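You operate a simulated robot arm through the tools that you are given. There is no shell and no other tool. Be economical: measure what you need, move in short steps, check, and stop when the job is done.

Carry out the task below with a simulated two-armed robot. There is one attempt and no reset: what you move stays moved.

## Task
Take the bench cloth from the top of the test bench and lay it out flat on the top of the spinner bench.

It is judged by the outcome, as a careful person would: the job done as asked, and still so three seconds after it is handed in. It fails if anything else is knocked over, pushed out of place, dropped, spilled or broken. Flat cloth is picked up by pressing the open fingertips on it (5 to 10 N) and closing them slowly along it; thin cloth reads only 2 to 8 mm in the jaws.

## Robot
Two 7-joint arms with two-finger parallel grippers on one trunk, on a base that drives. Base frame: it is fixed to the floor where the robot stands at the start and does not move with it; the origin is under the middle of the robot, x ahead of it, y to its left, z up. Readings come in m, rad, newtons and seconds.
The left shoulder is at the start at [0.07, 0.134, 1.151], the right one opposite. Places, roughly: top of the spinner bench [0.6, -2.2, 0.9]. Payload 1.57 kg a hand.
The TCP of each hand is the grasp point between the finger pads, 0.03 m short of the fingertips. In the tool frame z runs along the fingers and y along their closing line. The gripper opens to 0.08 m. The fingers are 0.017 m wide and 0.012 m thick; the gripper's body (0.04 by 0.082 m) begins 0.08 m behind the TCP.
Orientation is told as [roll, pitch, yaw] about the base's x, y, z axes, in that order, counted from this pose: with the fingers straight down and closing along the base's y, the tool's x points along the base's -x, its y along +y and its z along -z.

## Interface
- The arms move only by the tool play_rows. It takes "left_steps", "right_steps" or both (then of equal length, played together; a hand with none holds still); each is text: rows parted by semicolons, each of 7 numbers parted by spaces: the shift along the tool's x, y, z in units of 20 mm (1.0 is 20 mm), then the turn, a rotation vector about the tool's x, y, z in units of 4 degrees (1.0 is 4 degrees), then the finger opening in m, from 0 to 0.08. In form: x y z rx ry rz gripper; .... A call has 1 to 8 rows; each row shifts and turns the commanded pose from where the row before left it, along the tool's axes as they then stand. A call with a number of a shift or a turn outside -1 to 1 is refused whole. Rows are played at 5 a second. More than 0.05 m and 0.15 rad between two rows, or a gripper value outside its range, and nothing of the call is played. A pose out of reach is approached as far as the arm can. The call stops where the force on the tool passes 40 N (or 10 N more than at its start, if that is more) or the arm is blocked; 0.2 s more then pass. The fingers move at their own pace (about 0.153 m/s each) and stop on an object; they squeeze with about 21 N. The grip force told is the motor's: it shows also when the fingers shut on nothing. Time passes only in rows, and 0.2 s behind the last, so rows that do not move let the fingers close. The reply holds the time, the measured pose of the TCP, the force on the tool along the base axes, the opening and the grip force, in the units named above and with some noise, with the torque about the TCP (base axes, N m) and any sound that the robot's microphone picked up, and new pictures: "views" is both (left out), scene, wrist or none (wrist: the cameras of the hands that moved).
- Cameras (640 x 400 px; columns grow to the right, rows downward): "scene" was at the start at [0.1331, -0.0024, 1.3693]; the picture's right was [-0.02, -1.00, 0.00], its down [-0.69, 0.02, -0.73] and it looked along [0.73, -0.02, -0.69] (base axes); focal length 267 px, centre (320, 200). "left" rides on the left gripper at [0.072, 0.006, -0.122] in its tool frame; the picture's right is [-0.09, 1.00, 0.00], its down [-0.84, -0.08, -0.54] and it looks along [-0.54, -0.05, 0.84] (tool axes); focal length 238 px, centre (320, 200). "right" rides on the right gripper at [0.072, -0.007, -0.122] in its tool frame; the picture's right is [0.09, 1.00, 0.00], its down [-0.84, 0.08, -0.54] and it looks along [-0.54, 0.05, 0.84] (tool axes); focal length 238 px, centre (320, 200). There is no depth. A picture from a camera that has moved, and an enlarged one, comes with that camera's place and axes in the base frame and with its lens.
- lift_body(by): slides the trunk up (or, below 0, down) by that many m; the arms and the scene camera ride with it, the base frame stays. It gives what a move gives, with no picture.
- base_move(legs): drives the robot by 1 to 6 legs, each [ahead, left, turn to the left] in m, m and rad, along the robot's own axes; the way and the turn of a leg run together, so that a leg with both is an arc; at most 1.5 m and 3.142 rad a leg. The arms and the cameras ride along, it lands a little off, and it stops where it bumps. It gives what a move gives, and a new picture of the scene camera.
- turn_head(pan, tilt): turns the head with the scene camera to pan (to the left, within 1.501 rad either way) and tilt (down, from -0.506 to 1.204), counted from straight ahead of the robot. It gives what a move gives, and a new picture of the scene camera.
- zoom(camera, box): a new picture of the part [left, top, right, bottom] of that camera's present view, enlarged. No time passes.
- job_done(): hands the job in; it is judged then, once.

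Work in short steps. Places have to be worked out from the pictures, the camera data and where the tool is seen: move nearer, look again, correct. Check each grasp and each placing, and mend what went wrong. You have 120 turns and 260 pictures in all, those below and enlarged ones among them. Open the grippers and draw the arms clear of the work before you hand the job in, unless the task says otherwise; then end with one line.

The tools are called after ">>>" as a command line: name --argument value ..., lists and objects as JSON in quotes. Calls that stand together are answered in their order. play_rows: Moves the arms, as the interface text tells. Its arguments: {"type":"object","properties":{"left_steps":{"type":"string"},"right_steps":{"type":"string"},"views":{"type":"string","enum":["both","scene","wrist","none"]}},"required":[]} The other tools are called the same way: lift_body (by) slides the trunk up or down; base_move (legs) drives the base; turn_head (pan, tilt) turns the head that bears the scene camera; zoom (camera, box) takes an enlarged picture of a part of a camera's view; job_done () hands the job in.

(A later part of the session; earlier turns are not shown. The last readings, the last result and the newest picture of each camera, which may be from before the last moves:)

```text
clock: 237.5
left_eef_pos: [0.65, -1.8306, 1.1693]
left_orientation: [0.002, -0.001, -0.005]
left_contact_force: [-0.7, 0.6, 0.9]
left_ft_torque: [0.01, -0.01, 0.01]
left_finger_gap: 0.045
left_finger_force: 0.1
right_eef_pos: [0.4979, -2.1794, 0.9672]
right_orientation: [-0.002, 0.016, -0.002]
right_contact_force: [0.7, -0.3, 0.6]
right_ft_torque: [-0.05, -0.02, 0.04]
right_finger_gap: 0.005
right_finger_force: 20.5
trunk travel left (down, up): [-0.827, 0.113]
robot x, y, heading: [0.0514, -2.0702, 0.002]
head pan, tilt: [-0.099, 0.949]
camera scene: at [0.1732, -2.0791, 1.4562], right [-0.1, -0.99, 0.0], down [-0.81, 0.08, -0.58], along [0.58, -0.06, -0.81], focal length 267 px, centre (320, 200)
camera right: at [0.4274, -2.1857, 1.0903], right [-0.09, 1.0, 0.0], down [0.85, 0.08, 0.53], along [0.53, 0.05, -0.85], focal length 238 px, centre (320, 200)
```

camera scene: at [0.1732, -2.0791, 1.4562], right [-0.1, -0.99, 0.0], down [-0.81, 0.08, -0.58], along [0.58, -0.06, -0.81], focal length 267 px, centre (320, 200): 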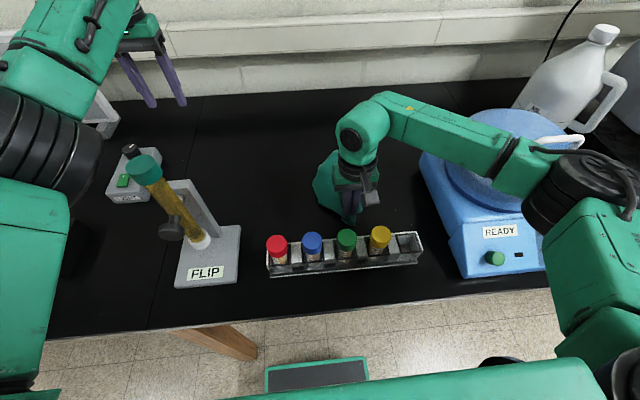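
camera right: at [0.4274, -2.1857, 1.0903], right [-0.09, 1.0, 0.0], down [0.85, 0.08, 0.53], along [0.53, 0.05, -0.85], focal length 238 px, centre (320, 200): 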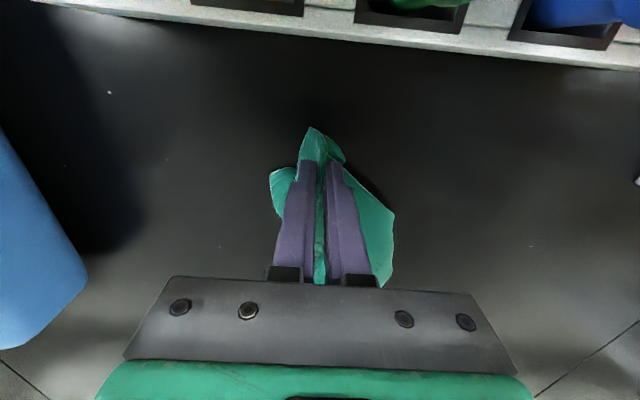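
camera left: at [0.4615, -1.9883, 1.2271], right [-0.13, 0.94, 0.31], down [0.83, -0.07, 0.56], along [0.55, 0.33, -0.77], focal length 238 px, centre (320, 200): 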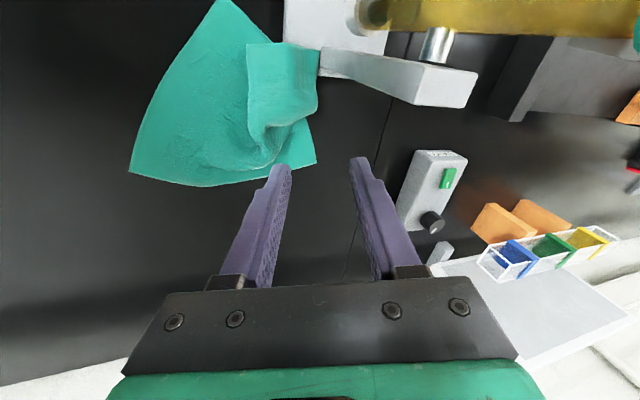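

Clearances look fine. I lower the last centimetre, open (spreading the ridge), and lift to look.

>>> play_rows --right_steps "0.1 0 0.6 0 0 0 0;0 0 0 0 0 0 0.02;0 0 0 0 0 0 0.04;0 0 0 0 0 0 0.05;0 0 -0.8 0 0 0 0.05;0 0 -1 0 0 0 0.05;0 0 -1 0 0 0 0.05;0 0 -1 0 0 0 0.05" --views "both"

```text
clock: 239.3
left_eef_pos: [0.6519, -1.8316, 1.1689]
left_orientation: [0.001, -0.001, -0.005]
left_contact_force: [0.3, 0.2, -0.6]
left_ft_torque: [-0.03, 0.0, 0.05]
left_finger_gap: 0.0447
left_finger_force: 0.0
right_eef_pos: [0.4953, -2.1814, 1.0292]
right_orientation: [-0.004, 0.019, -0.005]
right_contact_force: [-0.5, 0.4, 0.2]
right_ft_torque: [0.02, 0.01, 0.0]
right_finger_gap: 0.0497
right_finger_force: 0.0
trunk travel left (down, up): [-0.827, 0.113]
robot x, y, heading: [0.0499, -2.0703, -0.004]
head pan, tilt: [-0.099, 0.949]
camera scene: at [0.1736, -2.0793, 1.4561], right [-0.1, -0.99, 0.0], down [-0.81, 0.08, -0.58], along [0.58, -0.06, -0.81], focal length 267 px, centre (320, 200)
camera right: at [0.4259, -2.1879, 1.1538], right [-0.09, 1.0, 0.0], down [0.85, 0.08, 0.53], along [0.52, 0.05, -0.85], focal length 238 px, centre (320, 200)
```

scene: 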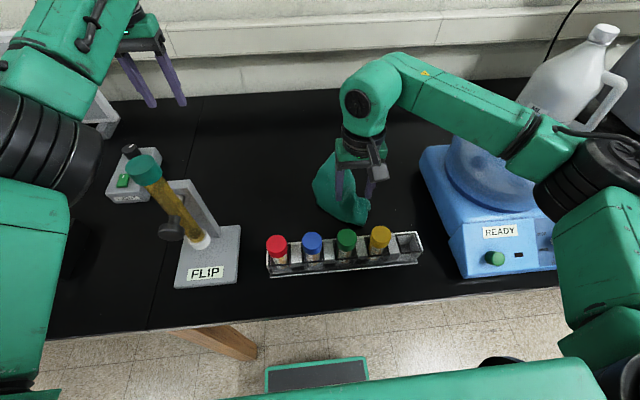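
right: 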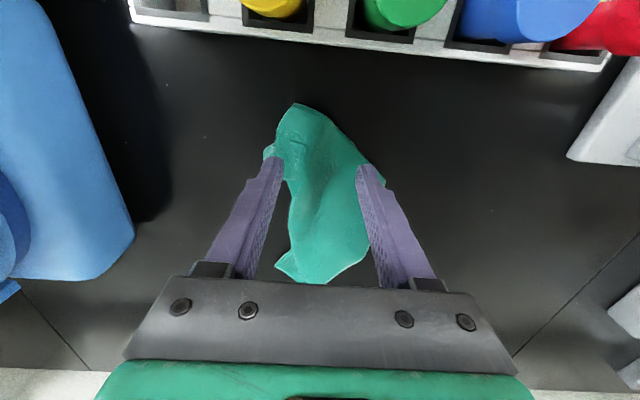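

The cloth lies in place but bunched lengthwise. I lift the hand aside to see it fully.

>>> play_rows --right_steps "0 -0.8 -1 0 0 0 0;0 -1 -1 0 0 0 0;0 -1 -1 0 0 0 0;0 -1 0 0 0 0 0;0 -1 0 0 0 0 0;0 0 0 0 0 0 0" --views "none"

>>> zoom --camera "scene" --box '[260, 120, 420, 240]'

>>> zoom --camera "right" --box '[240, 0, 640, 300]'

```text
clock: 240.7
left_eef_pos: [0.6519, -1.8316, 1.1695]
left_orientation: [0.001, -0.002, -0.005]
left_contact_force: [0.2, -0.3, -0.1]
left_ft_torque: [0.0, 0.02, -0.02]
left_finger_gap: 0.045
left_finger_force: 0.1
right_eef_pos: [0.497, -2.2762, 1.0898]
right_orientation: [-0.004, 0.018, -0.004]
right_contact_force: [0.2, 0.2, 0.0]
right_ft_torque: [0.01, 0.0, -0.03]
right_finger_gap: 0.0001
right_finger_force: 21.1
trunk travel left (down, up): [-0.827, 0.113]
robot x, y, heading: [0.049, -2.0706, 0.002]
head pan, tilt: [-0.099, 0.949]
```

```text
3.33 times, centred on (340, 180) of scene
camera zoom: at [0.1735, -2.0787, 1.4562], right [-0.1, -0.99, 0.0], down [-0.81, 0.08, -0.58], along [0.58, -0.06, -0.81], focal length 889 px, centre (253, 267)
```

zoom: 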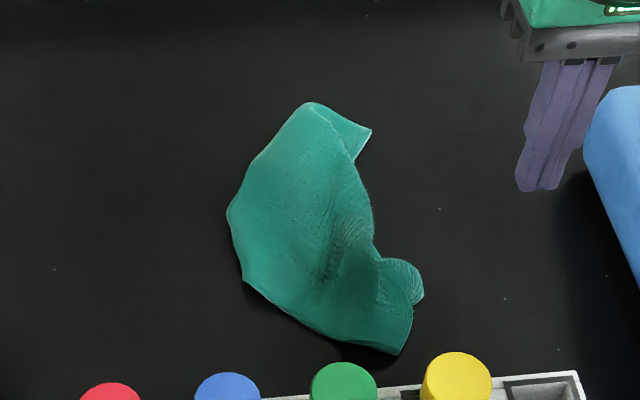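

```text
1.33 times, centred on (440, 150) of right
camera zoom: at [0.4272, -2.2827, 1.214], right [-0.09, 1.0, 0.0], down [0.85, 0.08, 0.53], along [0.53, 0.05, -0.85], focal length 318 px, centre (160, 267)
```

zoom: 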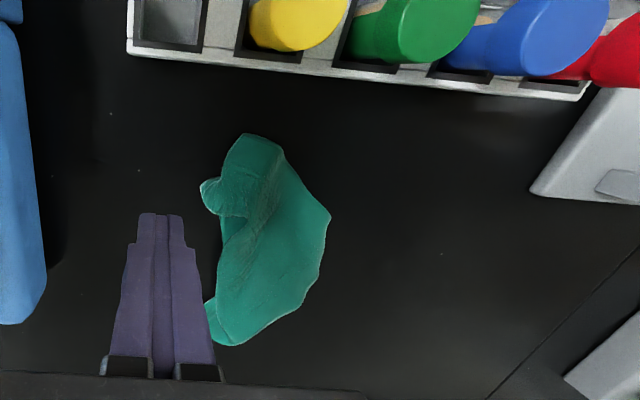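

I see the right side folded under, with its far corner F2 peeking out at (0.68, −2.228) and a near flap at (0.517, −2.237). I'll press-drag F2 to the right first; move above it.

>>> play_rows --right_steps "-1 0.35 0.4 0 0 0 0;-1 0.35 0.4 0 0 0 0;-1 0.35 0.4 0 0 0 0;-1 0.35 0.4 0 0 0 0;-1 0.35 0.6 0 0 0 0;-1 0.35 0.6 0 0 0 0;-1 0.35 0.7 0 0 0 0;-1 0.2 0.7 0 0 0 0" --views "none"

>>> play_rows --right_steps "-1 0 0.3 0 0 0 0;-0.3 0 0.3 0 0 0 0;0 0 0 0 0 0 0" --views "wrist"

```text
clock: 242.5
left_eef_pos: [0.6513, -1.8307, 1.1676]
left_orientation: [0.0, -0.003, -0.006]
left_contact_force: [0.0, 0.3, 0.0]
left_ft_torque: [-0.01, 0.02, -0.01]
left_finger_gap: 0.045
left_finger_force: 0.1
right_eef_pos: [0.647, -2.2202, 1.0035]
right_orientation: [-0.004, 0.014, -0.004]
right_contact_force: [0.3, 0.1, 0.6]
right_ft_torque: [-0.02, 0.01, -0.01]
right_finger_gap: 0.0001
right_finger_force: 21.0
right hand out of reach, approached as far as the arm can: row 8
trunk travel left (down, up): [-0.827, 0.113]
robot x, y, heading: [0.0506, -2.0688, -0.004]
head pan, tilt: [-0.099, 0.949]
```

```text
clock: 243.3
left_eef_pos: [0.6499, -1.8316, 1.1692]
left_orientation: [0.002, -0.001, -0.005]
left_contact_force: [-0.2, -0.4, 0.0]
left_ft_torque: [0.02, 0.02, 0.01]
left_finger_gap: 0.0448
left_finger_force: 0.1
right_eef_pos: [0.646, -2.22, 0.9983]
right_orientation: [-0.003, 0.014, -0.003]
right_contact_force: [-0.1, 0.6, -0.3]
right_ft_torque: [0.0, 0.06, -0.04]
right_finger_gap: 0.0001
right_finger_force: 21.0
right hand out of reach, approached as far as the arm can: row 1, 2
trunk travel left (down, up): [-0.827, 0.113]
robot x, y, heading: [0.0499, -2.0749, -0.008]
head pan, tilt: [-0.099, 0.949]
camera right: at [0.5754, -2.2285, 1.1221], right [-0.09, 1.0, 0.0], down [0.84, 0.08, 0.53], along [0.53, 0.05, -0.85], focal length 238 px, centre (320, 200)
```

right: 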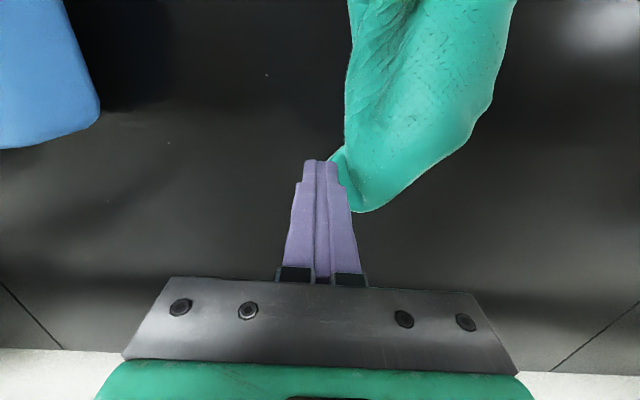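

The tip would land just right of the F2 flap; I shift 12 mm left, press down, and drag 100 mm to the right.

>>> play_rows --right_steps "0 0.6 0.9 0 0 0 0;0 0 0.9 0 0 0 0;0 0 0.5 0 0 0 0;0 0 0.12 0 0 0 0;0 -0.6 0 0 0 0 0;0 -0.8 0 0 0 0 0;0 -0.8 0 0 0 0 0;0 -0.8 0 0 0 0 0" --views "wrist"

```text
clock: 245.1
left_eef_pos: [0.65, -1.8301, 1.1688]
left_orientation: [-0.001, -0.004, -0.004]
left_contact_force: [-0.5, -0.4, -0.9]
left_ft_torque: [-0.01, -0.02, 0.04]
left_finger_gap: 0.0449
left_finger_force: 0.1
right_eef_pos: [0.6323, -2.2627, 0.9545]
right_orientation: [-0.006, 0.014, -0.004]
right_contact_force: [0.2, 2.8, 8.1]
right_ft_torque: [0.15, 0.09, 0.01]
right_finger_gap: 0.0
right_finger_force: 20.8
right hand out of reach, approached as far as the arm can: row 2, 6, 8
trunk travel left (down, up): [-0.827, 0.113]
robot x, y, heading: [0.0482, -2.0719, 0.004]
head pan, tilt: [-0.099, 0.949]
camera right: at [0.5623, -2.2687, 1.0778], right [-0.09, 1.0, 0.0], down [0.84, 0.08, 0.53], along [0.53, 0.04, -0.85], focal length 238 px, centre (320, 200)
```

right: 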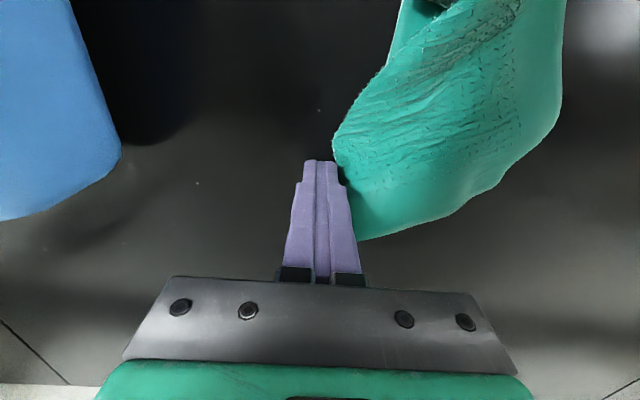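

Part followed. I lift and look at the whole cloth before the next drag.

>>> play_rows --right_steps "0.5 -0.5 -1 0 0 0 0;0.5 -0.5 -1 0 0 0 0;0.5 -0.3 -1 0 0 0 0;0.5 0 -1 0 0 0 0;0.5 0 -1 0 0 0 0;0 0 0 0 0 0 0" --views "none"

>>> zoom --camera "scene" --box '[260, 120, 420, 240]'

>>> zoom --camera "right" --box '[240, 0, 640, 300]'

```text
clock: 246.5
left_eef_pos: [0.6516, -1.8318, 1.1687]
left_orientation: [0.001, -0.002, -0.005]
left_contact_force: [-0.4, 0.2, -1.1]
left_ft_torque: [0.02, 0.02, 0.01]
left_finger_gap: 0.0449
left_finger_force: 0.0
right_eef_pos: [0.5848, -2.2874, 1.0534]
right_orientation: [-0.005, 0.018, -0.003]
right_contact_force: [-0.7, -0.6, 0.7]
right_ft_torque: [0.01, 0.01, 0.02]
right_finger_gap: 0.0001
right_finger_force: 21.0
trunk travel left (down, up): [-0.827, 0.113]
robot x, y, heading: [0.0514, -2.0771, 0.0]
head pan, tilt: [-0.099, 0.949]
```

```text
3.33 times, centred on (340, 180) of scene
camera zoom: at [0.1737, -2.079, 1.4562], right [-0.1, -0.99, 0.0], down [-0.81, 0.08, -0.58], along [0.58, -0.06, -0.81], focal length 889 px, centre (253, 267)
```

zoom: 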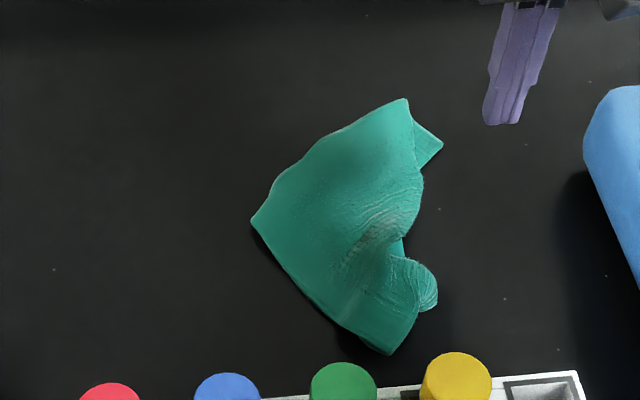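

```text
1.33 times, centred on (440, 150) of right
camera zoom: at [0.5157, -2.2937, 1.1776], right [-0.09, 1.0, 0.0], down [0.85, 0.08, 0.53], along [0.53, 0.05, -0.85], focal length 318 px, centre (160, 267)
```

zoom: 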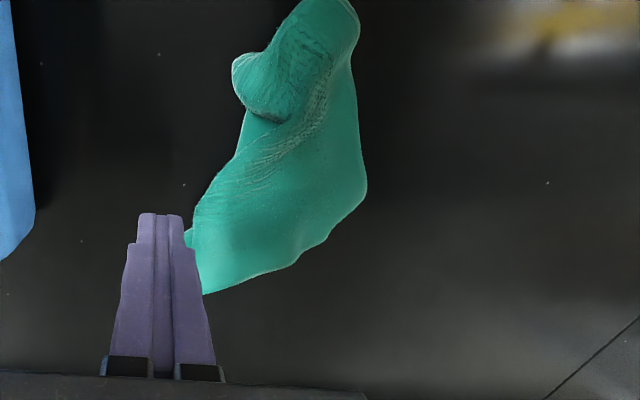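

The right half is folded beneath. Pressing the single-layer left corner and dragging it left should roll the fold open while friction holds the under-layer. I move over the left corner (0.59, −2.145) and press.

>>> play_rows --right_steps "0 0.9 0 0 0 0 0;0 0.9 0 0 0 0 0;0 0.9 0 0 0 0 0;0 0.9 0 0 0 0 0;0 0.9 0 0 0 0 0;0 0.9 0 0 0 0 0;0 0.9 0.5 0 0 0 0;0 0.8 0.5 0 0 0 0" --views "none"

>>> play_rows --right_steps "0 0 1 0 0 0 0;0 0 1 0 0 0 0;0 0 1 0 0 0 0;0 0 0.95 0 0 0 0;0 0 0.15 0 0 0 0;0 0.5 0 0 0 0 0;0 0.6 0 0 0 0 0;0 0.6 0 0 0 0 0" --views "wrist"

```text
clock: 248.3
left_eef_pos: [0.6516, -1.831, 1.1684]
left_orientation: [0.002, -0.002, -0.006]
left_contact_force: [-0.1, 1.6, -0.6]
left_ft_torque: [-0.05, -0.01, 0.01]
left_finger_gap: 0.0451
left_finger_force: 0.1
right_eef_pos: [0.5873, -2.1454, 1.0325]
right_orientation: [-0.005, 0.018, -0.004]
right_contact_force: [-0.1, 0.5, -0.1]
right_ft_torque: [0.0, 0.03, -0.01]
right_finger_gap: 0.0002
right_finger_force: 21.4
trunk travel left (down, up): [-0.827, 0.113]
robot x, y, heading: [0.0485, -2.0712, 0.001]
head pan, tilt: [-0.099, 0.949]
```

```text
clock: 250.1
left_eef_pos: [0.6474, -1.8323, 1.1699]
left_orientation: [0.003, -0.004, -0.005]
left_contact_force: [0.5, 0.3, 0.2]
left_ft_torque: [-0.02, -0.02, 0.02]
left_finger_gap: 0.045
left_finger_force: 0.0
right_eef_pos: [0.5834, -2.1129, 0.9545]
right_orientation: [-0.002, 0.013, -0.005]
right_contact_force: [1.2, -5.4, 21.8]
right_ft_torque: [-0.03, -0.14, -0.04]
right_finger_gap: 0.0
right_finger_force: 20.8
trunk travel left (down, up): [-0.827, 0.113]
robot x, y, heading: [0.0506, -2.0717, 0.0]
head pan, tilt: [-0.099, 0.949]
camera right: at [0.5134, -2.1195, 1.0771], right [-0.09, 1.0, 0.0], down [0.84, 0.07, 0.53], along [0.53, 0.05, -0.85], focal length 238 px, centre (320, 200)
```

right: 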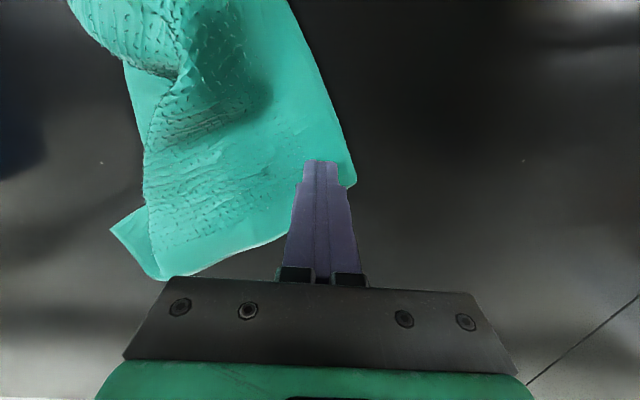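

It works — the fold is rolling open. I continue dragging left 80 mm.

>>> play_rows --right_steps "0 0.5 -0.02 0 0 0 0;0 0.5 0 0 0 0 0;0 0.5 0 0 0 0 0;0 0.5 0 0 0 0 0;0 0.5 0 0 0 0 0;0 0.5 0 0 0 0 0;0 0.5 0 0 0 0 0;0 0.5 0 0 0 0 0" --views "both"

```text
clock: 251.9
left_eef_pos: [0.6471, -1.8326, 1.1712]
left_orientation: [0.003, -0.005, -0.006]
left_contact_force: [-0.7, 0.3, -1.0]
left_ft_torque: [-0.04, 0.0, 0.02]
left_finger_gap: 0.0448
left_finger_force: 0.0
right_eef_pos: [0.5823, -2.0327, 0.9539]
right_orientation: [-0.003, 0.012, -0.001]
right_contact_force: [-0.3, -6.6, 20.9]
right_ft_torque: [-0.09, -0.09, -0.02]
right_finger_gap: 0.0
right_finger_force: 20.5
trunk travel left (down, up): [-0.827, 0.113]
robot x, y, heading: [0.0504, -2.069, 0.001]
head pan, tilt: [-0.099, 0.949]
camera scene: at [0.1688, -2.0803, 1.4566], right [-0.1, -0.99, 0.0], down [-0.81, 0.08, -0.58], along [0.58, -0.06, -0.81], focal length 267 px, centre (320, 200)
camera right: at [0.512, -2.0392, 1.0771], right [-0.09, 1.0, 0.0], down [0.84, 0.08, 0.53], along [0.53, 0.05, -0.85], focal length 238 px, centre (320, 200)
```

scene: 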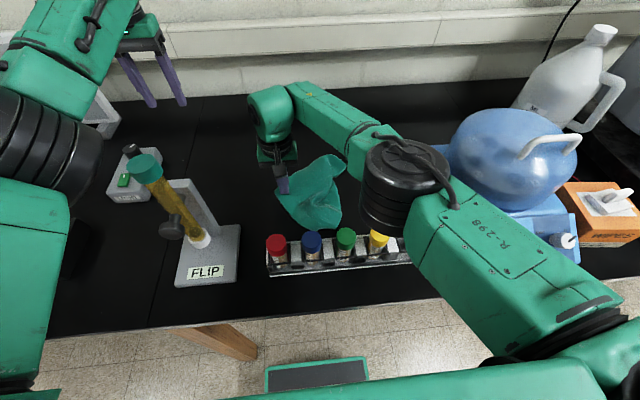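
right: 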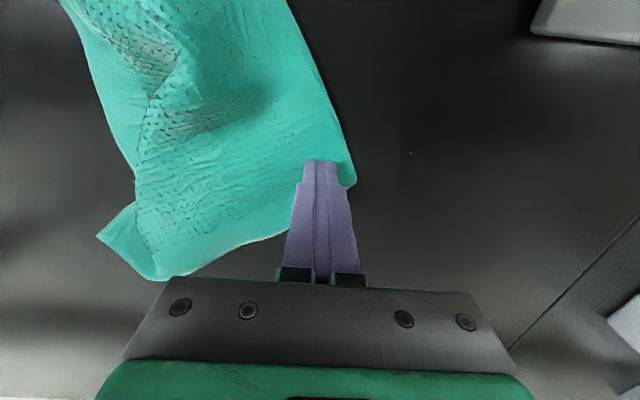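

The cloth came left and unrolled a bit more. The far-right flap F2 is now at about (0.65, −2.19); I go there, press, and drag it right.

>>> play_rows --right_steps "0 0 -1 0 0 0 0;0 0 -1 0 0 0 0;-0.37 -0.98 0 0 0 0 0;-0.37 -0.98 0 0 0 0 0;-0.37 -0.98 0 0 0 0 0;-0.37 -0.98 0 0 0 0 0;-0.37 -0.98 0 0 0 0 0;-0.37 -0.98 0 0 0 0 0" --views "none"

>>> play_rows --right_steps "-0.37 -0.98 0 0 0 0 0;-0.4 -0.9 0 0 0 0 0;0 0 0 0 0 0 0" --views "wrist"

```text
clock: 253.7
left_eef_pos: [0.6506, -1.833, 1.1686]
left_orientation: [0.001, -0.001, -0.005]
left_contact_force: [-0.1, 0.0, 0.3]
left_ft_torque: [0.03, -0.02, 0.02]
left_finger_gap: 0.0452
left_finger_force: 0.1
right_eef_pos: [0.6297, -2.1484, 0.9885]
right_orientation: [-0.001, 0.017, -0.003]
right_contact_force: [-0.2, -0.3, -0.4]
right_ft_torque: [0.01, 0.03, 0.01]
right_finger_gap: 0.0
right_finger_force: 20.9
trunk travel left (down, up): [-0.827, 0.113]
robot x, y, heading: [0.0512, -2.0701, -0.003]
head pan, tilt: [-0.099, 0.949]
```

```text
clock: 254.5
left_eef_pos: [0.6515, -1.8317, 1.1695]
left_orientation: [0.003, -0.004, -0.004]
left_contact_force: [0.0, 0.4, -0.7]
left_ft_torque: [0.03, 0.0, 0.0]
left_finger_gap: 0.045
left_finger_force: 0.0
right_eef_pos: [0.6451, -2.1856, 0.9898]
right_orientation: [-0.006, 0.015, -0.003]
right_contact_force: [0.6, 0.1, -0.4]
right_ft_torque: [-0.04, 0.02, 0.01]
right_finger_gap: 0.0
right_finger_force: 21.2
trunk travel left (down, up): [-0.827, 0.113]
robot x, y, heading: [0.0508, -2.071, -0.001]
head pan, tilt: [-0.099, 0.949]
camera right: at [0.5745, -2.1926, 1.1141], right [-0.09, 1.0, 0.0], down [0.85, 0.08, 0.53], along [0.53, 0.05, -0.85], focal length 238 px, centre (320, 200)
```

right: 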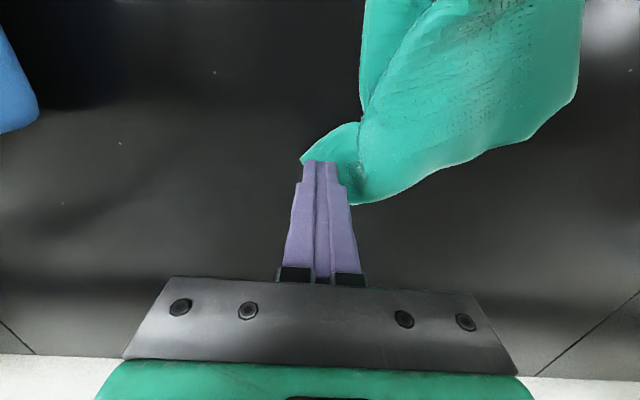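

The flap lies right at the fingertips. I shift 9 mm left, press and drag right 110 mm.

>>> play_rows --right_steps "0.1 0.45 0.9 0 0 0 0;0 0 0.85 0 0 0 0;0 0 0.15 0 0 0 0;0.1 -0.7 0 0 0 0 0;0.1 -0.9 0 0 0 0 0;0.1 -0.9 0.02 0 0 0 0;0.1 -1 0 0 0 0 0;0.1 -1 0.02 0 0 0 0" --views "wrist"

```text
clock: 256.3
left_eef_pos: [0.6499, -1.8308, 1.1687]
left_orientation: [0.003, -0.004, -0.004]
left_contact_force: [-0.3, 0.4, -0.5]
left_ft_torque: [0.02, -0.02, 0.01]
left_finger_gap: 0.045
left_finger_force: 0.0
right_eef_pos: [0.6279, -2.2642, 0.9546]
right_orientation: [-0.001, 0.014, -0.002]
right_contact_force: [-0.2, 2.0, 7.4]
right_ft_torque: [0.16, 0.04, 0.01]
right_finger_gap: 0.0
right_finger_force: 21.1
right hand out of reach, approached as far as the arm can: row 1, 2
trunk travel left (down, up): [-0.827, 0.113]
robot x, y, heading: [0.0491, -2.0714, -0.005]
head pan, tilt: [-0.099, 0.949]
camera right: at [0.5584, -2.2711, 1.0779], right [-0.09, 1.0, 0.0], down [0.84, 0.08, 0.53], along [0.53, 0.05, -0.85], focal length 238 px, centre (320, 200)
```

right: 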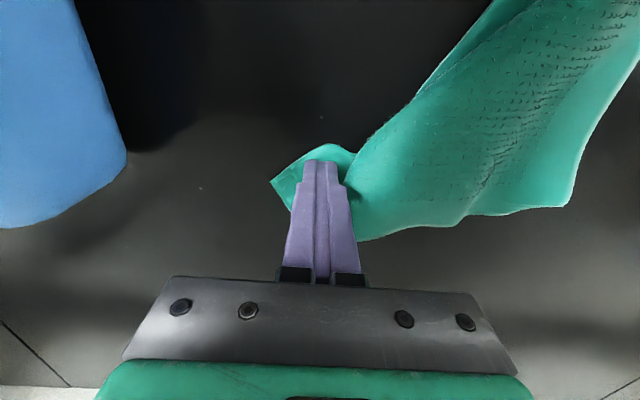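

The far edge is now fully stretched (x ≈ 0.64, y −2.07 to −2.30). I lift and look at the near side.

>>> play_rows --right_steps "0 -0.3 -1 0 0 0 0;0 -0.3 -1 0 0 0 0;0 -0.3 -1 0 0 0 0;0 -0.3 -1 0 0 0 0;0 0 -1 0 0 0 0;0 0 0 0 0 0 0" --views "none"

>>> zoom --camera "scene" --box '[240, 120, 420, 240]'

```text
clock: 257.7
left_eef_pos: [0.651, -1.8316, 1.1688]
left_orientation: [0.001, -0.001, -0.006]
left_contact_force: [0.0, -1.0, -0.9]
left_ft_torque: [0.0, -0.03, 0.01]
left_finger_gap: 0.0447
left_finger_force: 0.0
right_eef_pos: [0.6314, -2.2881, 1.0511]
right_orientation: [-0.002, 0.018, -0.004]
right_contact_force: [-0.1, -0.4, 0.1]
right_ft_torque: [0.02, 0.0, -0.01]
right_finger_gap: 0.0002
right_finger_force: 20.6
trunk travel left (down, up): [-0.827, 0.113]
robot x, y, heading: [0.0532, -2.0685, -0.003]
head pan, tilt: [-0.099, 0.949]
```

```text
3.33 times, centred on (330, 180) of scene
camera zoom: at [0.1736, -2.0791, 1.4562], right [-0.1, -0.99, 0.0], down [-0.81, 0.08, -0.58], along [0.58, -0.06, -0.81], focal length 889 px, centre (287, 267)
```

zoom: 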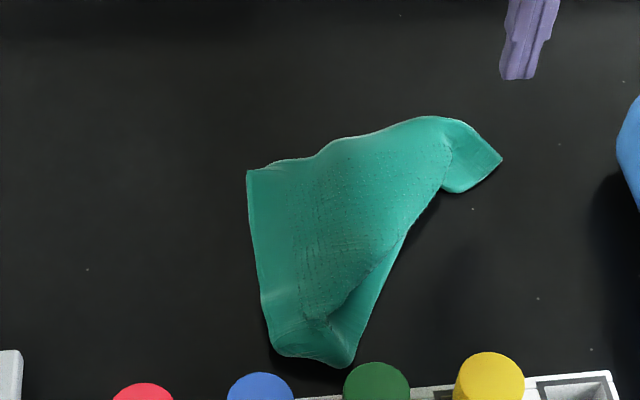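

Far edge is good. On the near right, the lower layer's strip peeks out at about (0.48, −2.155). I move there (with the hand leaned 8° forward for vial clearance).

>>> play_rows --right_steps "0.92 0.86 0.2 0 0.25 0 0;0.92 0.86 0.3 0 0.25 0 0;0.92 0.86 0.3 0 0.25 0 0;0.92 0.86 0.3 0 0.25 0 0;0.92 0.86 0.3 0 0.25 0 0;0.92 0.86 0.4 0 0.25 0 0;0.92 0.86 0.4 0 0.25 0 0;0.9 0.8 0.4 0 0.25 0 0" --views "wrist"

```text
clock: 259.5
left_eef_pos: [0.6517, -1.8318, 1.1686]
left_orientation: [0.001, -0.002, -0.006]
left_contact_force: [0.3, 0.0, -0.6]
left_ft_torque: [0.0, 0.03, 0.03]
left_finger_gap: 0.0448
left_finger_force: 0.2
right_eef_pos: [0.4838, -2.1495, 1.0127]
right_orientation: [-0.005, 0.155, -0.004]
right_contact_force: [-0.2, 1.3, 0.0]
right_ft_torque: [-0.01, -0.02, 0.0]
right_finger_gap: 0.0
right_finger_force: 20.8
trunk travel left (down, up): [-0.827, 0.113]
robot x, y, heading: [0.0519, -2.0709, -0.003]
head pan, tilt: [-0.099, 0.949]
camera right: at [0.4325, -2.1566, 1.1452], right [-0.09, 1.0, 0.01], down [0.91, 0.08, 0.4], along [0.4, 0.05, -0.91], focal length 238 px, centre (320, 200)
```

right: 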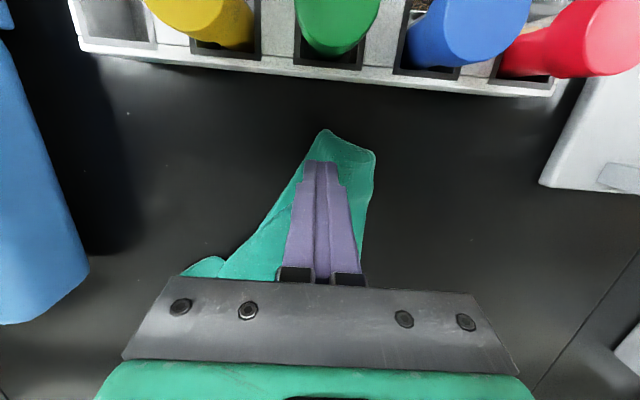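

The tip will land on the strip near its corner. I descend vertically, press, and drag right about 90 mm.

>>> play_rows --right_steps "-0.15 0.1 0.97 0 0 0 0;-0.15 0 0.97 0 0 0 0;-0.15 0 1 0 0 0 0;0 0 0.1 0 0 0 0;0 -0.9 0 0 0 0 0;0 -1 0 0 0 0 0;0 -1 0 0 0 0 0;0 -1 0 0 0 0 0" --views "wrist"

```text
clock: 261.2
left_eef_pos: [0.6484, -1.8315, 1.1699]
left_orientation: [0.002, -0.006, -0.006]
left_contact_force: [0.2, -0.6, 0.3]
left_ft_torque: [0.01, 0.06, 0.01]
left_finger_gap: 0.0448
left_finger_force: 0.0
right_eef_pos: [0.4784, -2.2093, 0.9545]
right_orientation: [0.009, 0.15, 0.0]
right_contact_force: [-4.4, 3.6, 22.1]
right_ft_torque: [0.31, 0.07, 0.05]
right_finger_gap: 0.0
right_finger_force: 21.9
trunk travel left (down, up): [-0.827, 0.113]
robot x, y, heading: [0.0489, -2.0716, 0.001]
head pan, tilt: [-0.099, 0.949]
stopped in row 8 (right hand): the force on the tool passed its limit (the readings are from after the stop); the commanded pose is now the measured one
camera right: at [0.4262, -2.2174, 1.0869], right [-0.09, 1.0, 0.02], down [0.91, 0.07, 0.41], along [0.41, 0.06, -0.91], focal length 238 px, centre (320, 200)
```

right: 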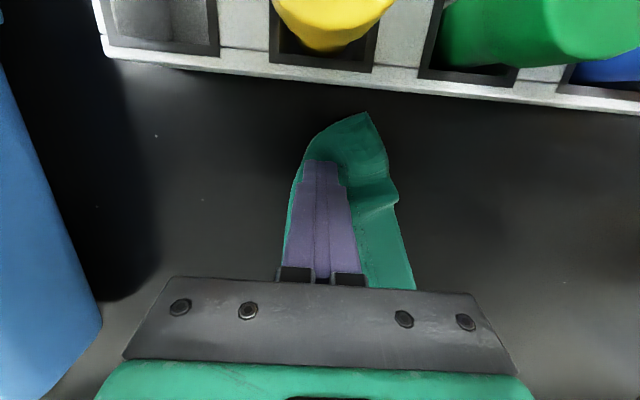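

The near end shifted right as a bundle. I lift and look.

>>> play_rows --right_steps "0 -0.3 -1 0 0 0 0;0 -0.5 -1 0 0 0 0;0 -0.8 -1 0 0 0 0;0 -0.8 -1 0 0 0 0;0 -0.8 -1 0 0 0 0;0 0 0 0 0 0 0" --views "none"

>>> zoom --camera "scene" --box '[240, 120, 420, 240]'

>>> zoom --camera "right" --box '[240, 0, 640, 300]'

```text
clock: 262.6
left_eef_pos: [0.6509, -1.8318, 1.1678]
left_orientation: [0.002, -0.002, -0.006]
left_contact_force: [-0.3, 0.2, -0.9]
left_ft_torque: [0.01, 0.01, 0.01]
left_finger_gap: 0.0448
left_finger_force: 0.1
right_eef_pos: [0.4958, -2.2743, 1.0527]
right_orientation: [0.003, 0.154, -0.002]
right_contact_force: [0.1, 0.1, -0.6]
right_ft_torque: [0.02, 0.02, 0.02]
right_finger_gap: 0.0001
right_finger_force: 21.3
trunk travel left (down, up): [-0.827, 0.113]
robot x, y, heading: [0.0535, -2.0725, 0.002]
head pan, tilt: [-0.099, 0.949]
```

```text
3.33 times, centred on (330, 180) of scene
camera zoom: at [0.1734, -2.0788, 1.4562], right [-0.1, -0.99, 0.0], down [-0.81, 0.08, -0.58], along [0.58, -0.06, -0.81], focal length 889 px, centre (287, 267)
```

zoom: 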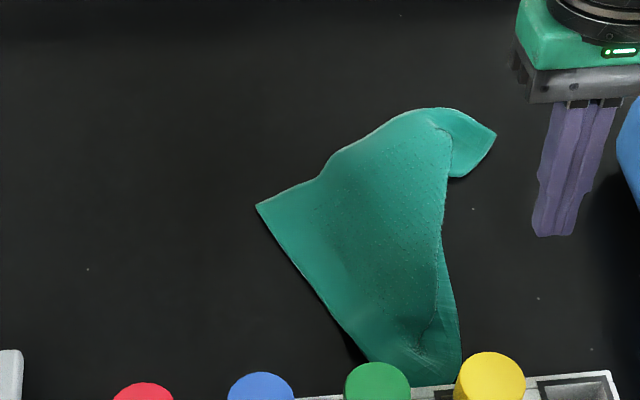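

```text
1.33 times, centred on (440, 150) of right
camera zoom: at [0.444, -2.2816, 1.1842], right [-0.09, 1.0, 0.02], down [0.91, 0.07, 0.41], along [0.4, 0.05, -0.91], focal length 318 px, centre (160, 267)
```

zoom: 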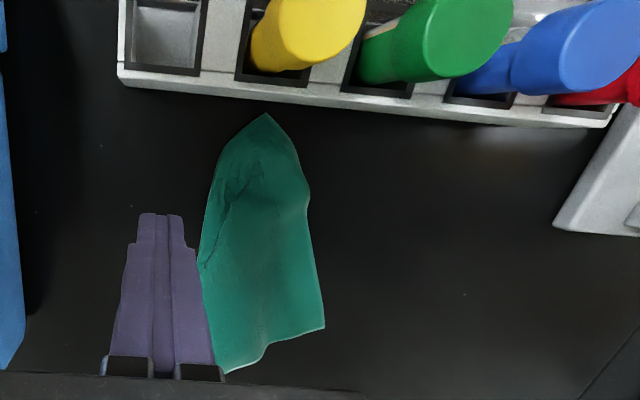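

Now I understand: the far and left edges are full length, with only the near-right corner folded underneath along the diagonal. Its strip is visible at (0.486, −2.226). I press on just that strip and pull it right.

>>> play_rows --right_steps "-0.1 0.8 0.98 0 0 0 0;-0.1 0.8 0.98 0 0 0 0;-0.1 0.8 0.98 0 0 0 0;-0.15 0 0.98 0 0 0 0;-0.15 0 0.95 0 0 0 0;0 0 0.12 0 0 0 0;0 -0.6 0 0 0 0 0;0 -0.9 0 0 0 0 0" --views "wrist"

```text
clock: 264.4
left_eef_pos: [0.6451, -1.8286, 1.1718]
left_orientation: [-0.001, -0.008, -0.004]
left_contact_force: [-0.7, 0.0, 0.0]
left_ft_torque: [0.02, -0.03, -0.02]
left_finger_gap: 0.0451
left_finger_force: 0.1
right_eef_pos: [0.4911, -2.2523, 0.9557]
right_orientation: [0.007, 0.148, 0.0]
right_contact_force: [1.0, 9.7, 35.5]
right_ft_torque: [0.71, -0.15, 0.0]
right_finger_gap: 0.0001
right_finger_force: 20.7
trunk travel left (down, up): [-0.827, 0.113]
robot x, y, heading: [0.0525, -2.069, -0.002]
head pan, tilt: [-0.099, 0.949]
camera right: at [0.438, -2.2605, 1.0864], right [-0.09, 1.0, 0.02], down [0.91, 0.07, 0.41], along [0.41, 0.06, -0.91], focal length 238 px, centre (320, 200)
```

right: 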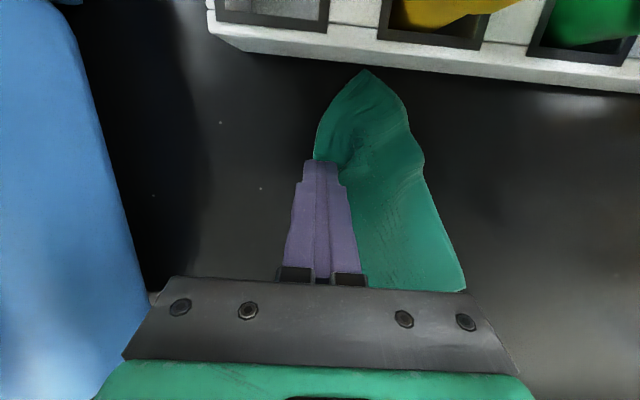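

Pressing firmly (35 N) and the strip is following. I ease slightly and continue right 90 mm.

>>> play_rows --right_steps "0 -0.6 -0.1 0 0 0 0;0 -0.7 0 0 0 0 0;0 -0.7 0 0 0 0 0;0 -0.7 0 0 0 0 0;0 -0.7 0 0 0 0 0;0 -0.7 0 0 0 0 0;0 0 0 0 0 0 0" --views "both"

```text
clock: 266.0
left_eef_pos: [0.6462, -1.8256, 1.1706]
left_orientation: [-0.003, -0.004, -0.008]
left_contact_force: [-0.2, 0.4, -0.6]
left_ft_torque: [0.01, 0.02, -0.02]
left_finger_gap: 0.045
left_finger_force: 0.1
right_eef_pos: [0.4909, -2.3351, 0.955]
right_orientation: [0.001, 0.15, -0.001]
right_contact_force: [0.2, 8.4, 30.1]
right_ft_torque: [0.56, -0.08, 0.06]
right_finger_gap: 0.0
right_finger_force: 21.0
trunk travel left (down, up): [-0.827, 0.113]
robot x, y, heading: [0.0503, -2.0706, -0.001]
head pan, tilt: [-0.099, 0.949]
camera scene: at [0.1681, -2.073, 1.4568], right [-0.1, -0.99, 0.0], down [-0.81, 0.08, -0.59], along [0.58, -0.06, -0.81], focal length 267 px, centre (320, 200)
camera right: at [0.4377, -2.3428, 1.0868], right [-0.09, 1.0, 0.02], down [0.91, 0.07, 0.41], along [0.41, 0.05, -0.91], focal length 238 px, centre (320, 200)
```

scene: 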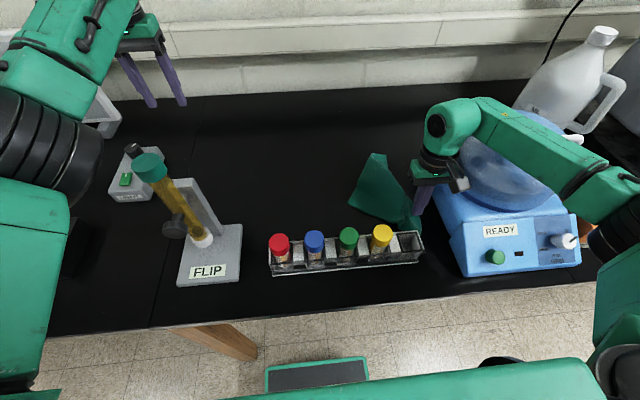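
right: 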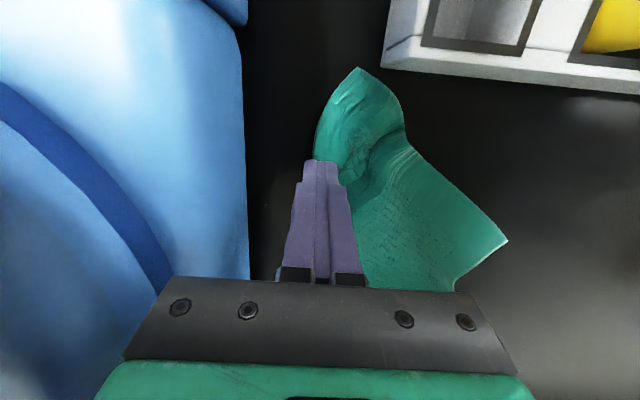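

The bundle moved as a whole toward the spinner, so I stop there. I lift, go to the top-layer corner FL (≈ (0.535, −2.18)), press and drag it left — this both moves the cloth away from the spinner and rolls the fold open.

>>> play_rows --right_steps "0 0 -1 0 0 0 0;0 0 -1 0 0 0 0;-0.42 0.98 0 0 0 0 0;-0.42 0.98 0 0 0 0 0;-0.42 0.98 0 0 0 0 0;-0.42 0.98 0 0 0 0 0;-0.42 0.98 0 0 0 0 0;-0.42 0.98 0 0 0 0 0" --views "none"

>>> play_rows --right_steps "0 0.95 0.3 0 0 0 0;-0.15 0 1 0 0 0 0;-0.1 0 0.7 0 0 0 0;0 0 0.05 0 0 0 0;0 0.9 0 0 0 0 0;0 0.9 0 0 0 0 0;0 0.9 0 0 0 0 0;0 0.9 0 0 0 0 0" --views "wrist"

```text
clock: 267.8
left_eef_pos: [0.6509, -1.8312, 1.1685]
left_orientation: [0.0, -0.002, -0.005]
left_contact_force: [0.4, 0.0, -0.4]
left_ft_torque: [0.02, 0.0, 0.01]
left_finger_gap: 0.045
left_finger_force: 0.0
right_eef_pos: [0.5488, -2.2214, 0.9836]
right_orientation: [0.002, 0.156, -0.002]
right_contact_force: [0.7, -0.2, 0.1]
right_ft_torque: [0.02, 0.02, -0.01]
right_finger_gap: 0.0001
right_finger_force: 20.7
trunk travel left (down, up): [-0.827, 0.113]
robot x, y, heading: [0.0497, -2.0703, 0.003]
head pan, tilt: [-0.099, 0.949]
```

```text
clock: 268.6
left_eef_pos: [0.6482, -1.8325, 1.1702]
left_orientation: [0.003, -0.006, -0.006]
left_contact_force: [0.9, -0.8, -0.1]
left_ft_torque: [0.01, 0.0, -0.02]
left_finger_gap: 0.0451
left_finger_force: 0.1
right_eef_pos: [0.5478, -2.2006, 0.953]
right_orientation: [0.013, 0.147, -0.002]
right_contact_force: [-3.9, -1.5, 14.2]
right_ft_torque: [-0.07, 0.09, -0.03]
right_finger_gap: 0.0001
right_finger_force: 20.6
trunk travel left (down, up): [-0.827, 0.113]
robot x, y, heading: [0.0508, -2.0714, -0.001]
head pan, tilt: [-0.099, 0.949]
stopped in row 4 (right hand): the force on the tool passed its limit (the readings are from after the stop); the commanded pose is now the measured one
camera right: at [0.4944, -2.2093, 1.0853], right [-0.09, 1.0, 0.03], down [0.91, 0.07, 0.42], along [0.41, 0.06, -0.91], focal length 238 px, centre (320, 200)
```

right: 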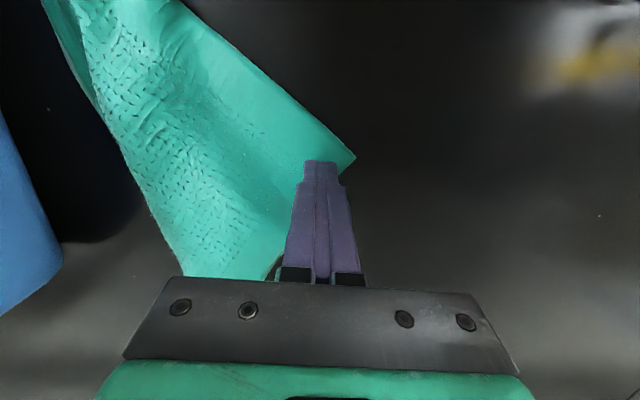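

Pressing on FL at 14 N. I drag left 140 mm.

>>> play_rows --right_steps "0 0.8 0 0 0 0 0;0 0.9 0 0 0 0 0;0 0.9 0 0 0 0 0;0 0.9 0 0 0 0 0;0 0.9 0 0 0 0 0;0 0.9 0 0 0 0 0;0 0.9 0 0 0 0 0;0 0.9 0 0 0 0 0" --views "both"

```text
clock: 270.4
left_eef_pos: [0.6488, -1.8313, 1.1705]
left_orientation: [0.001, -0.003, -0.006]
left_contact_force: [-1.4, 0.6, 0.0]
left_ft_torque: [0.03, -0.03, 0.01]
left_finger_gap: 0.0447
left_finger_force: 0.1
right_eef_pos: [0.5513, -2.0592, 0.9537]
right_orientation: [0.009, 0.145, -0.004]
right_contact_force: [0.8, -2.9, 11.9]
right_ft_torque: [-0.15, -0.01, -0.04]
right_finger_gap: 0.0001
right_finger_force: 20.8
trunk travel left (down, up): [-0.827, 0.113]
robot x, y, heading: [0.0513, -2.0701, 0.001]
head pan, tilt: [-0.099, 0.949]
camera scene: at [0.1701, -2.0792, 1.4564], right [-0.1, -0.99, 0.0], down [-0.81, 0.08, -0.58], along [0.58, -0.06, -0.81], focal length 267 px, centre (320, 200)
camera right: at [0.4982, -2.0679, 1.0854], right [-0.09, 1.0, 0.02], down [0.91, 0.07, 0.42], along [0.41, 0.06, -0.91], focal length 238 px, centre (320, 200)
```

scene: 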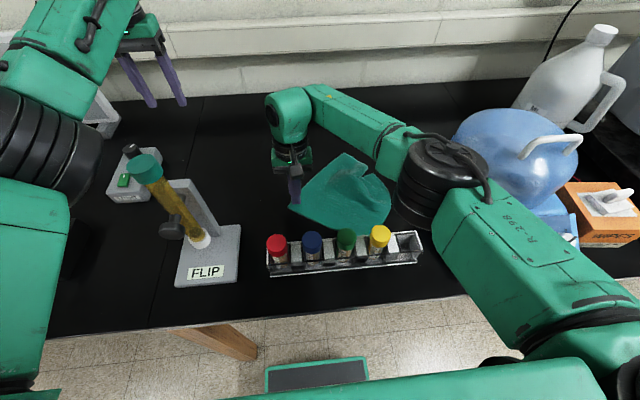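
right: 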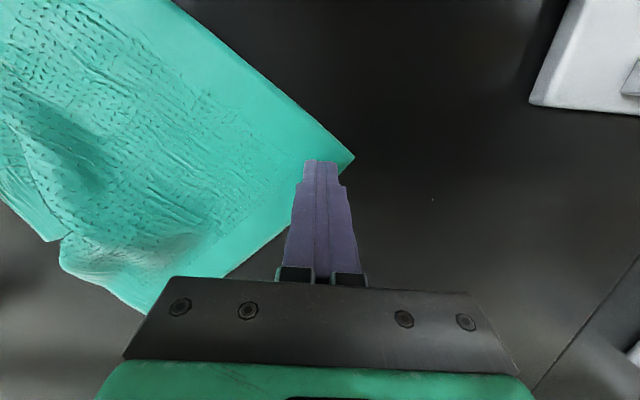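

Excellent — the cloth has opened out widely. I lift and examine it.

>>> play_rows --right_steps "0 0.3 -1 0 0 0 0;0 0 -1 0 0 0 0;0 0 -1 0 0 0 0;0 0 -1 0 0 0 0;0 0 0 0 0 0 0" --views "none"

>>> zoom --camera "scene" --box '[260, 130, 425, 250]'

```text
clock: 271.6
left_eef_pos: [0.6519, -1.8315, 1.168]
left_orientation: [0.002, -0.001, -0.006]
left_contact_force: [0.0, -0.5, -0.2]
left_ft_torque: [-0.01, 0.02, -0.03]
left_finger_gap: 0.0448
left_finger_force: 0.1
right_eef_pos: [0.5644, -2.0536, 1.0317]
right_orientation: [0.011, 0.149, -0.003]
right_contact_force: [0.7, 0.4, -0.7]
right_ft_torque: [-0.01, -0.06, 0.03]
right_finger_gap: 0.0001
right_finger_force: 21.3
trunk travel left (down, up): [-0.827, 0.113]
robot x, y, heading: [0.049, -2.0699, 0.001]
head pan, tilt: [-0.099, 0.949]
```

```text
3.33 times, centred on (342, 190) of scene
camera zoom: at [0.1732, -2.0791, 1.4562], right [-0.1, -0.99, 0.0], down [-0.81, 0.08, -0.58], along [0.58, -0.06, -0.81], focal length 889 px, centre (245, 233)
```

zoom: 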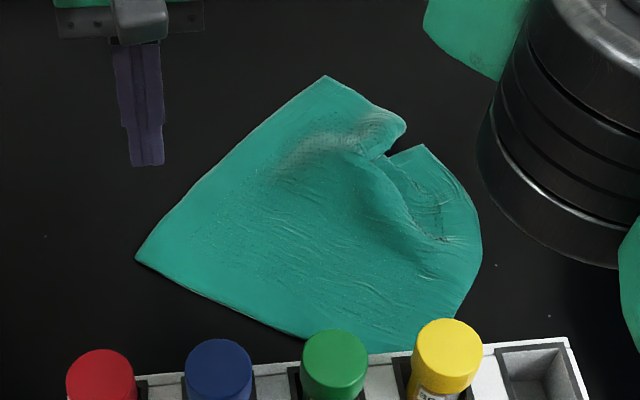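

Three corners are well placed: FL (0.54, −2.04), FR (0.71, −2.20), NL (0.45, −2.20). Only NR is pulled in, with a pleat; its flap is at about (0.62, −2.265). I press inside it at (0.60, −2.27) and drag outward (right) 75 mm.

>>> play_rows --right_steps "-0.2 -1 0 0 0 0 0;-0.2 -1 0 0 0 0 0;-0.2 -1 0 0 0 0 0;-0.2 -1 0 0 0 0 0;-0.2 -1 0 0 0 0 0;-0.2 -1 0 0 0 0 0;-0.2 -1 0 0 0 0 0;-0.2 -1 0 0 0 0 0" --views "none"

>>> play_rows --right_steps "-0.13 -1 0 0 0 0 0;-0.13 -1 0 0 0 0 0;-0.13 -0.9 0 0 0 0 0;-0.15 0 0.98 0 0 0 0;-0.15 0 0.98 0 0 0 0;-0.15 0 0.9 0 0 0 0;0 0 0 0 0 0 0" --views "wrist"

```text
clock: 273.4
left_eef_pos: [0.6516, -1.8333, 1.1697]
left_orientation: [0.001, -0.002, -0.005]
left_contact_force: [-0.7, -0.4, -0.3]
left_ft_torque: [0.0, -0.04, -0.02]
left_finger_gap: 0.0447
left_finger_force: 0.0
right_eef_pos: [0.5929, -2.214, 1.0257]
right_orientation: [0.01, 0.149, -0.001]
right_contact_force: [0.1, -0.7, -0.6]
right_ft_torque: [0.0, 0.0, -0.02]
right_finger_gap: 0.0002
right_finger_force: 20.8
trunk travel left (down, up): [-0.827, 0.113]
robot x, y, heading: [0.0485, -2.0739, -0.005]
head pan, tilt: [-0.099, 0.949]
```

```text
clock: 275.0
left_eef_pos: [0.6506, -1.8324, 1.1688]
left_orientation: [0.001, -0.003, -0.005]
left_contact_force: [-0.8, -0.3, -0.7]
left_ft_torque: [-0.01, -0.01, 0.02]
left_finger_gap: 0.0452
left_finger_force: 0.0
right_eef_pos: [0.6017, -2.2712, 0.9652]
right_orientation: [0.01, 0.147, -0.003]
right_contact_force: [0.2, 0.0, 0.7]
right_ft_torque: [0.02, 0.0, 0.05]
right_finger_gap: 0.0002
right_finger_force: 21.1
trunk travel left (down, up): [-0.827, 0.113]
robot x, y, heading: [0.0508, -2.0724, 0.003]
head pan, tilt: [-0.099, 0.949]
camera right: at [0.5484, -2.2788, 1.0976], right [-0.09, 1.0, 0.02], down [0.91, 0.07, 0.41], along [0.41, 0.06, -0.91], focal length 238 px, centre (320, 200)
```

right: 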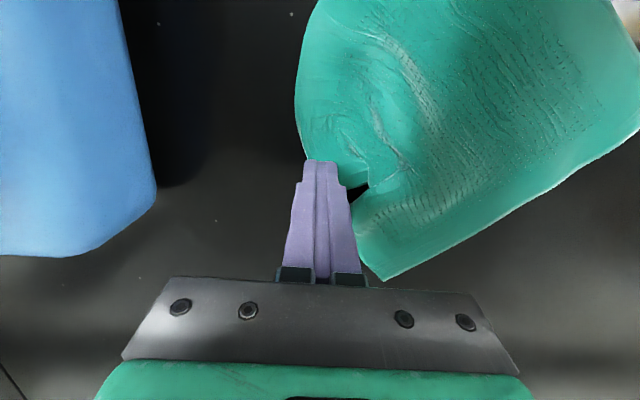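

The NR flap is folded over on top, tip near the fingertips. I shift 8 mm onto it, press lightly, and drag right 80 mm.

>>> play_rows --right_steps "0.1 0.4 0 0 0 0 0;0 0 0.45 0 0 0 0;0 0 0.1 0 0 0 0;0 -0.5 0 0 0 0 0;0 -0.8 0 0 0 0 0;0 -0.8 0 0 0 0 0;0 -0.8 0 0 0 0 0;0 -0.8 0 0 0 0 0" --views "wrist"

```text
clock: 276.8
left_eef_pos: [0.6511, -1.8322, 1.1697]
left_orientation: [0.001, -0.002, -0.004]
left_contact_force: [0.5, 0.0, -0.1]
left_ft_torque: [0.04, -0.03, -0.01]
left_finger_gap: 0.0452
left_finger_force: 0.0
right_eef_pos: [0.5928, -2.2996, 0.9537]
right_orientation: [0.007, 0.146, -0.006]
right_contact_force: [0.2, 1.0, 4.4]
right_ft_torque: [0.04, -0.01, -0.02]
right_finger_gap: 0.0
right_finger_force: 21.1
right hand out of reach, approached as far as the arm can: row 6, 7, 8
trunk travel left (down, up): [-0.827, 0.113]
robot x, y, heading: [0.0504, -2.0714, -0.004]
head pan, tilt: [-0.099, 0.949]
camera right: at [0.5392, -2.3068, 1.0862], right [-0.09, 1.0, 0.02], down [0.91, 0.07, 0.42], along [0.41, 0.06, -0.91], focal length 238 px, centre (320, 200)
```

right: 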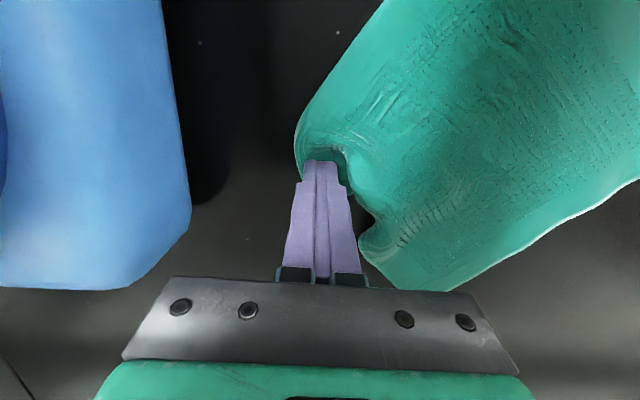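

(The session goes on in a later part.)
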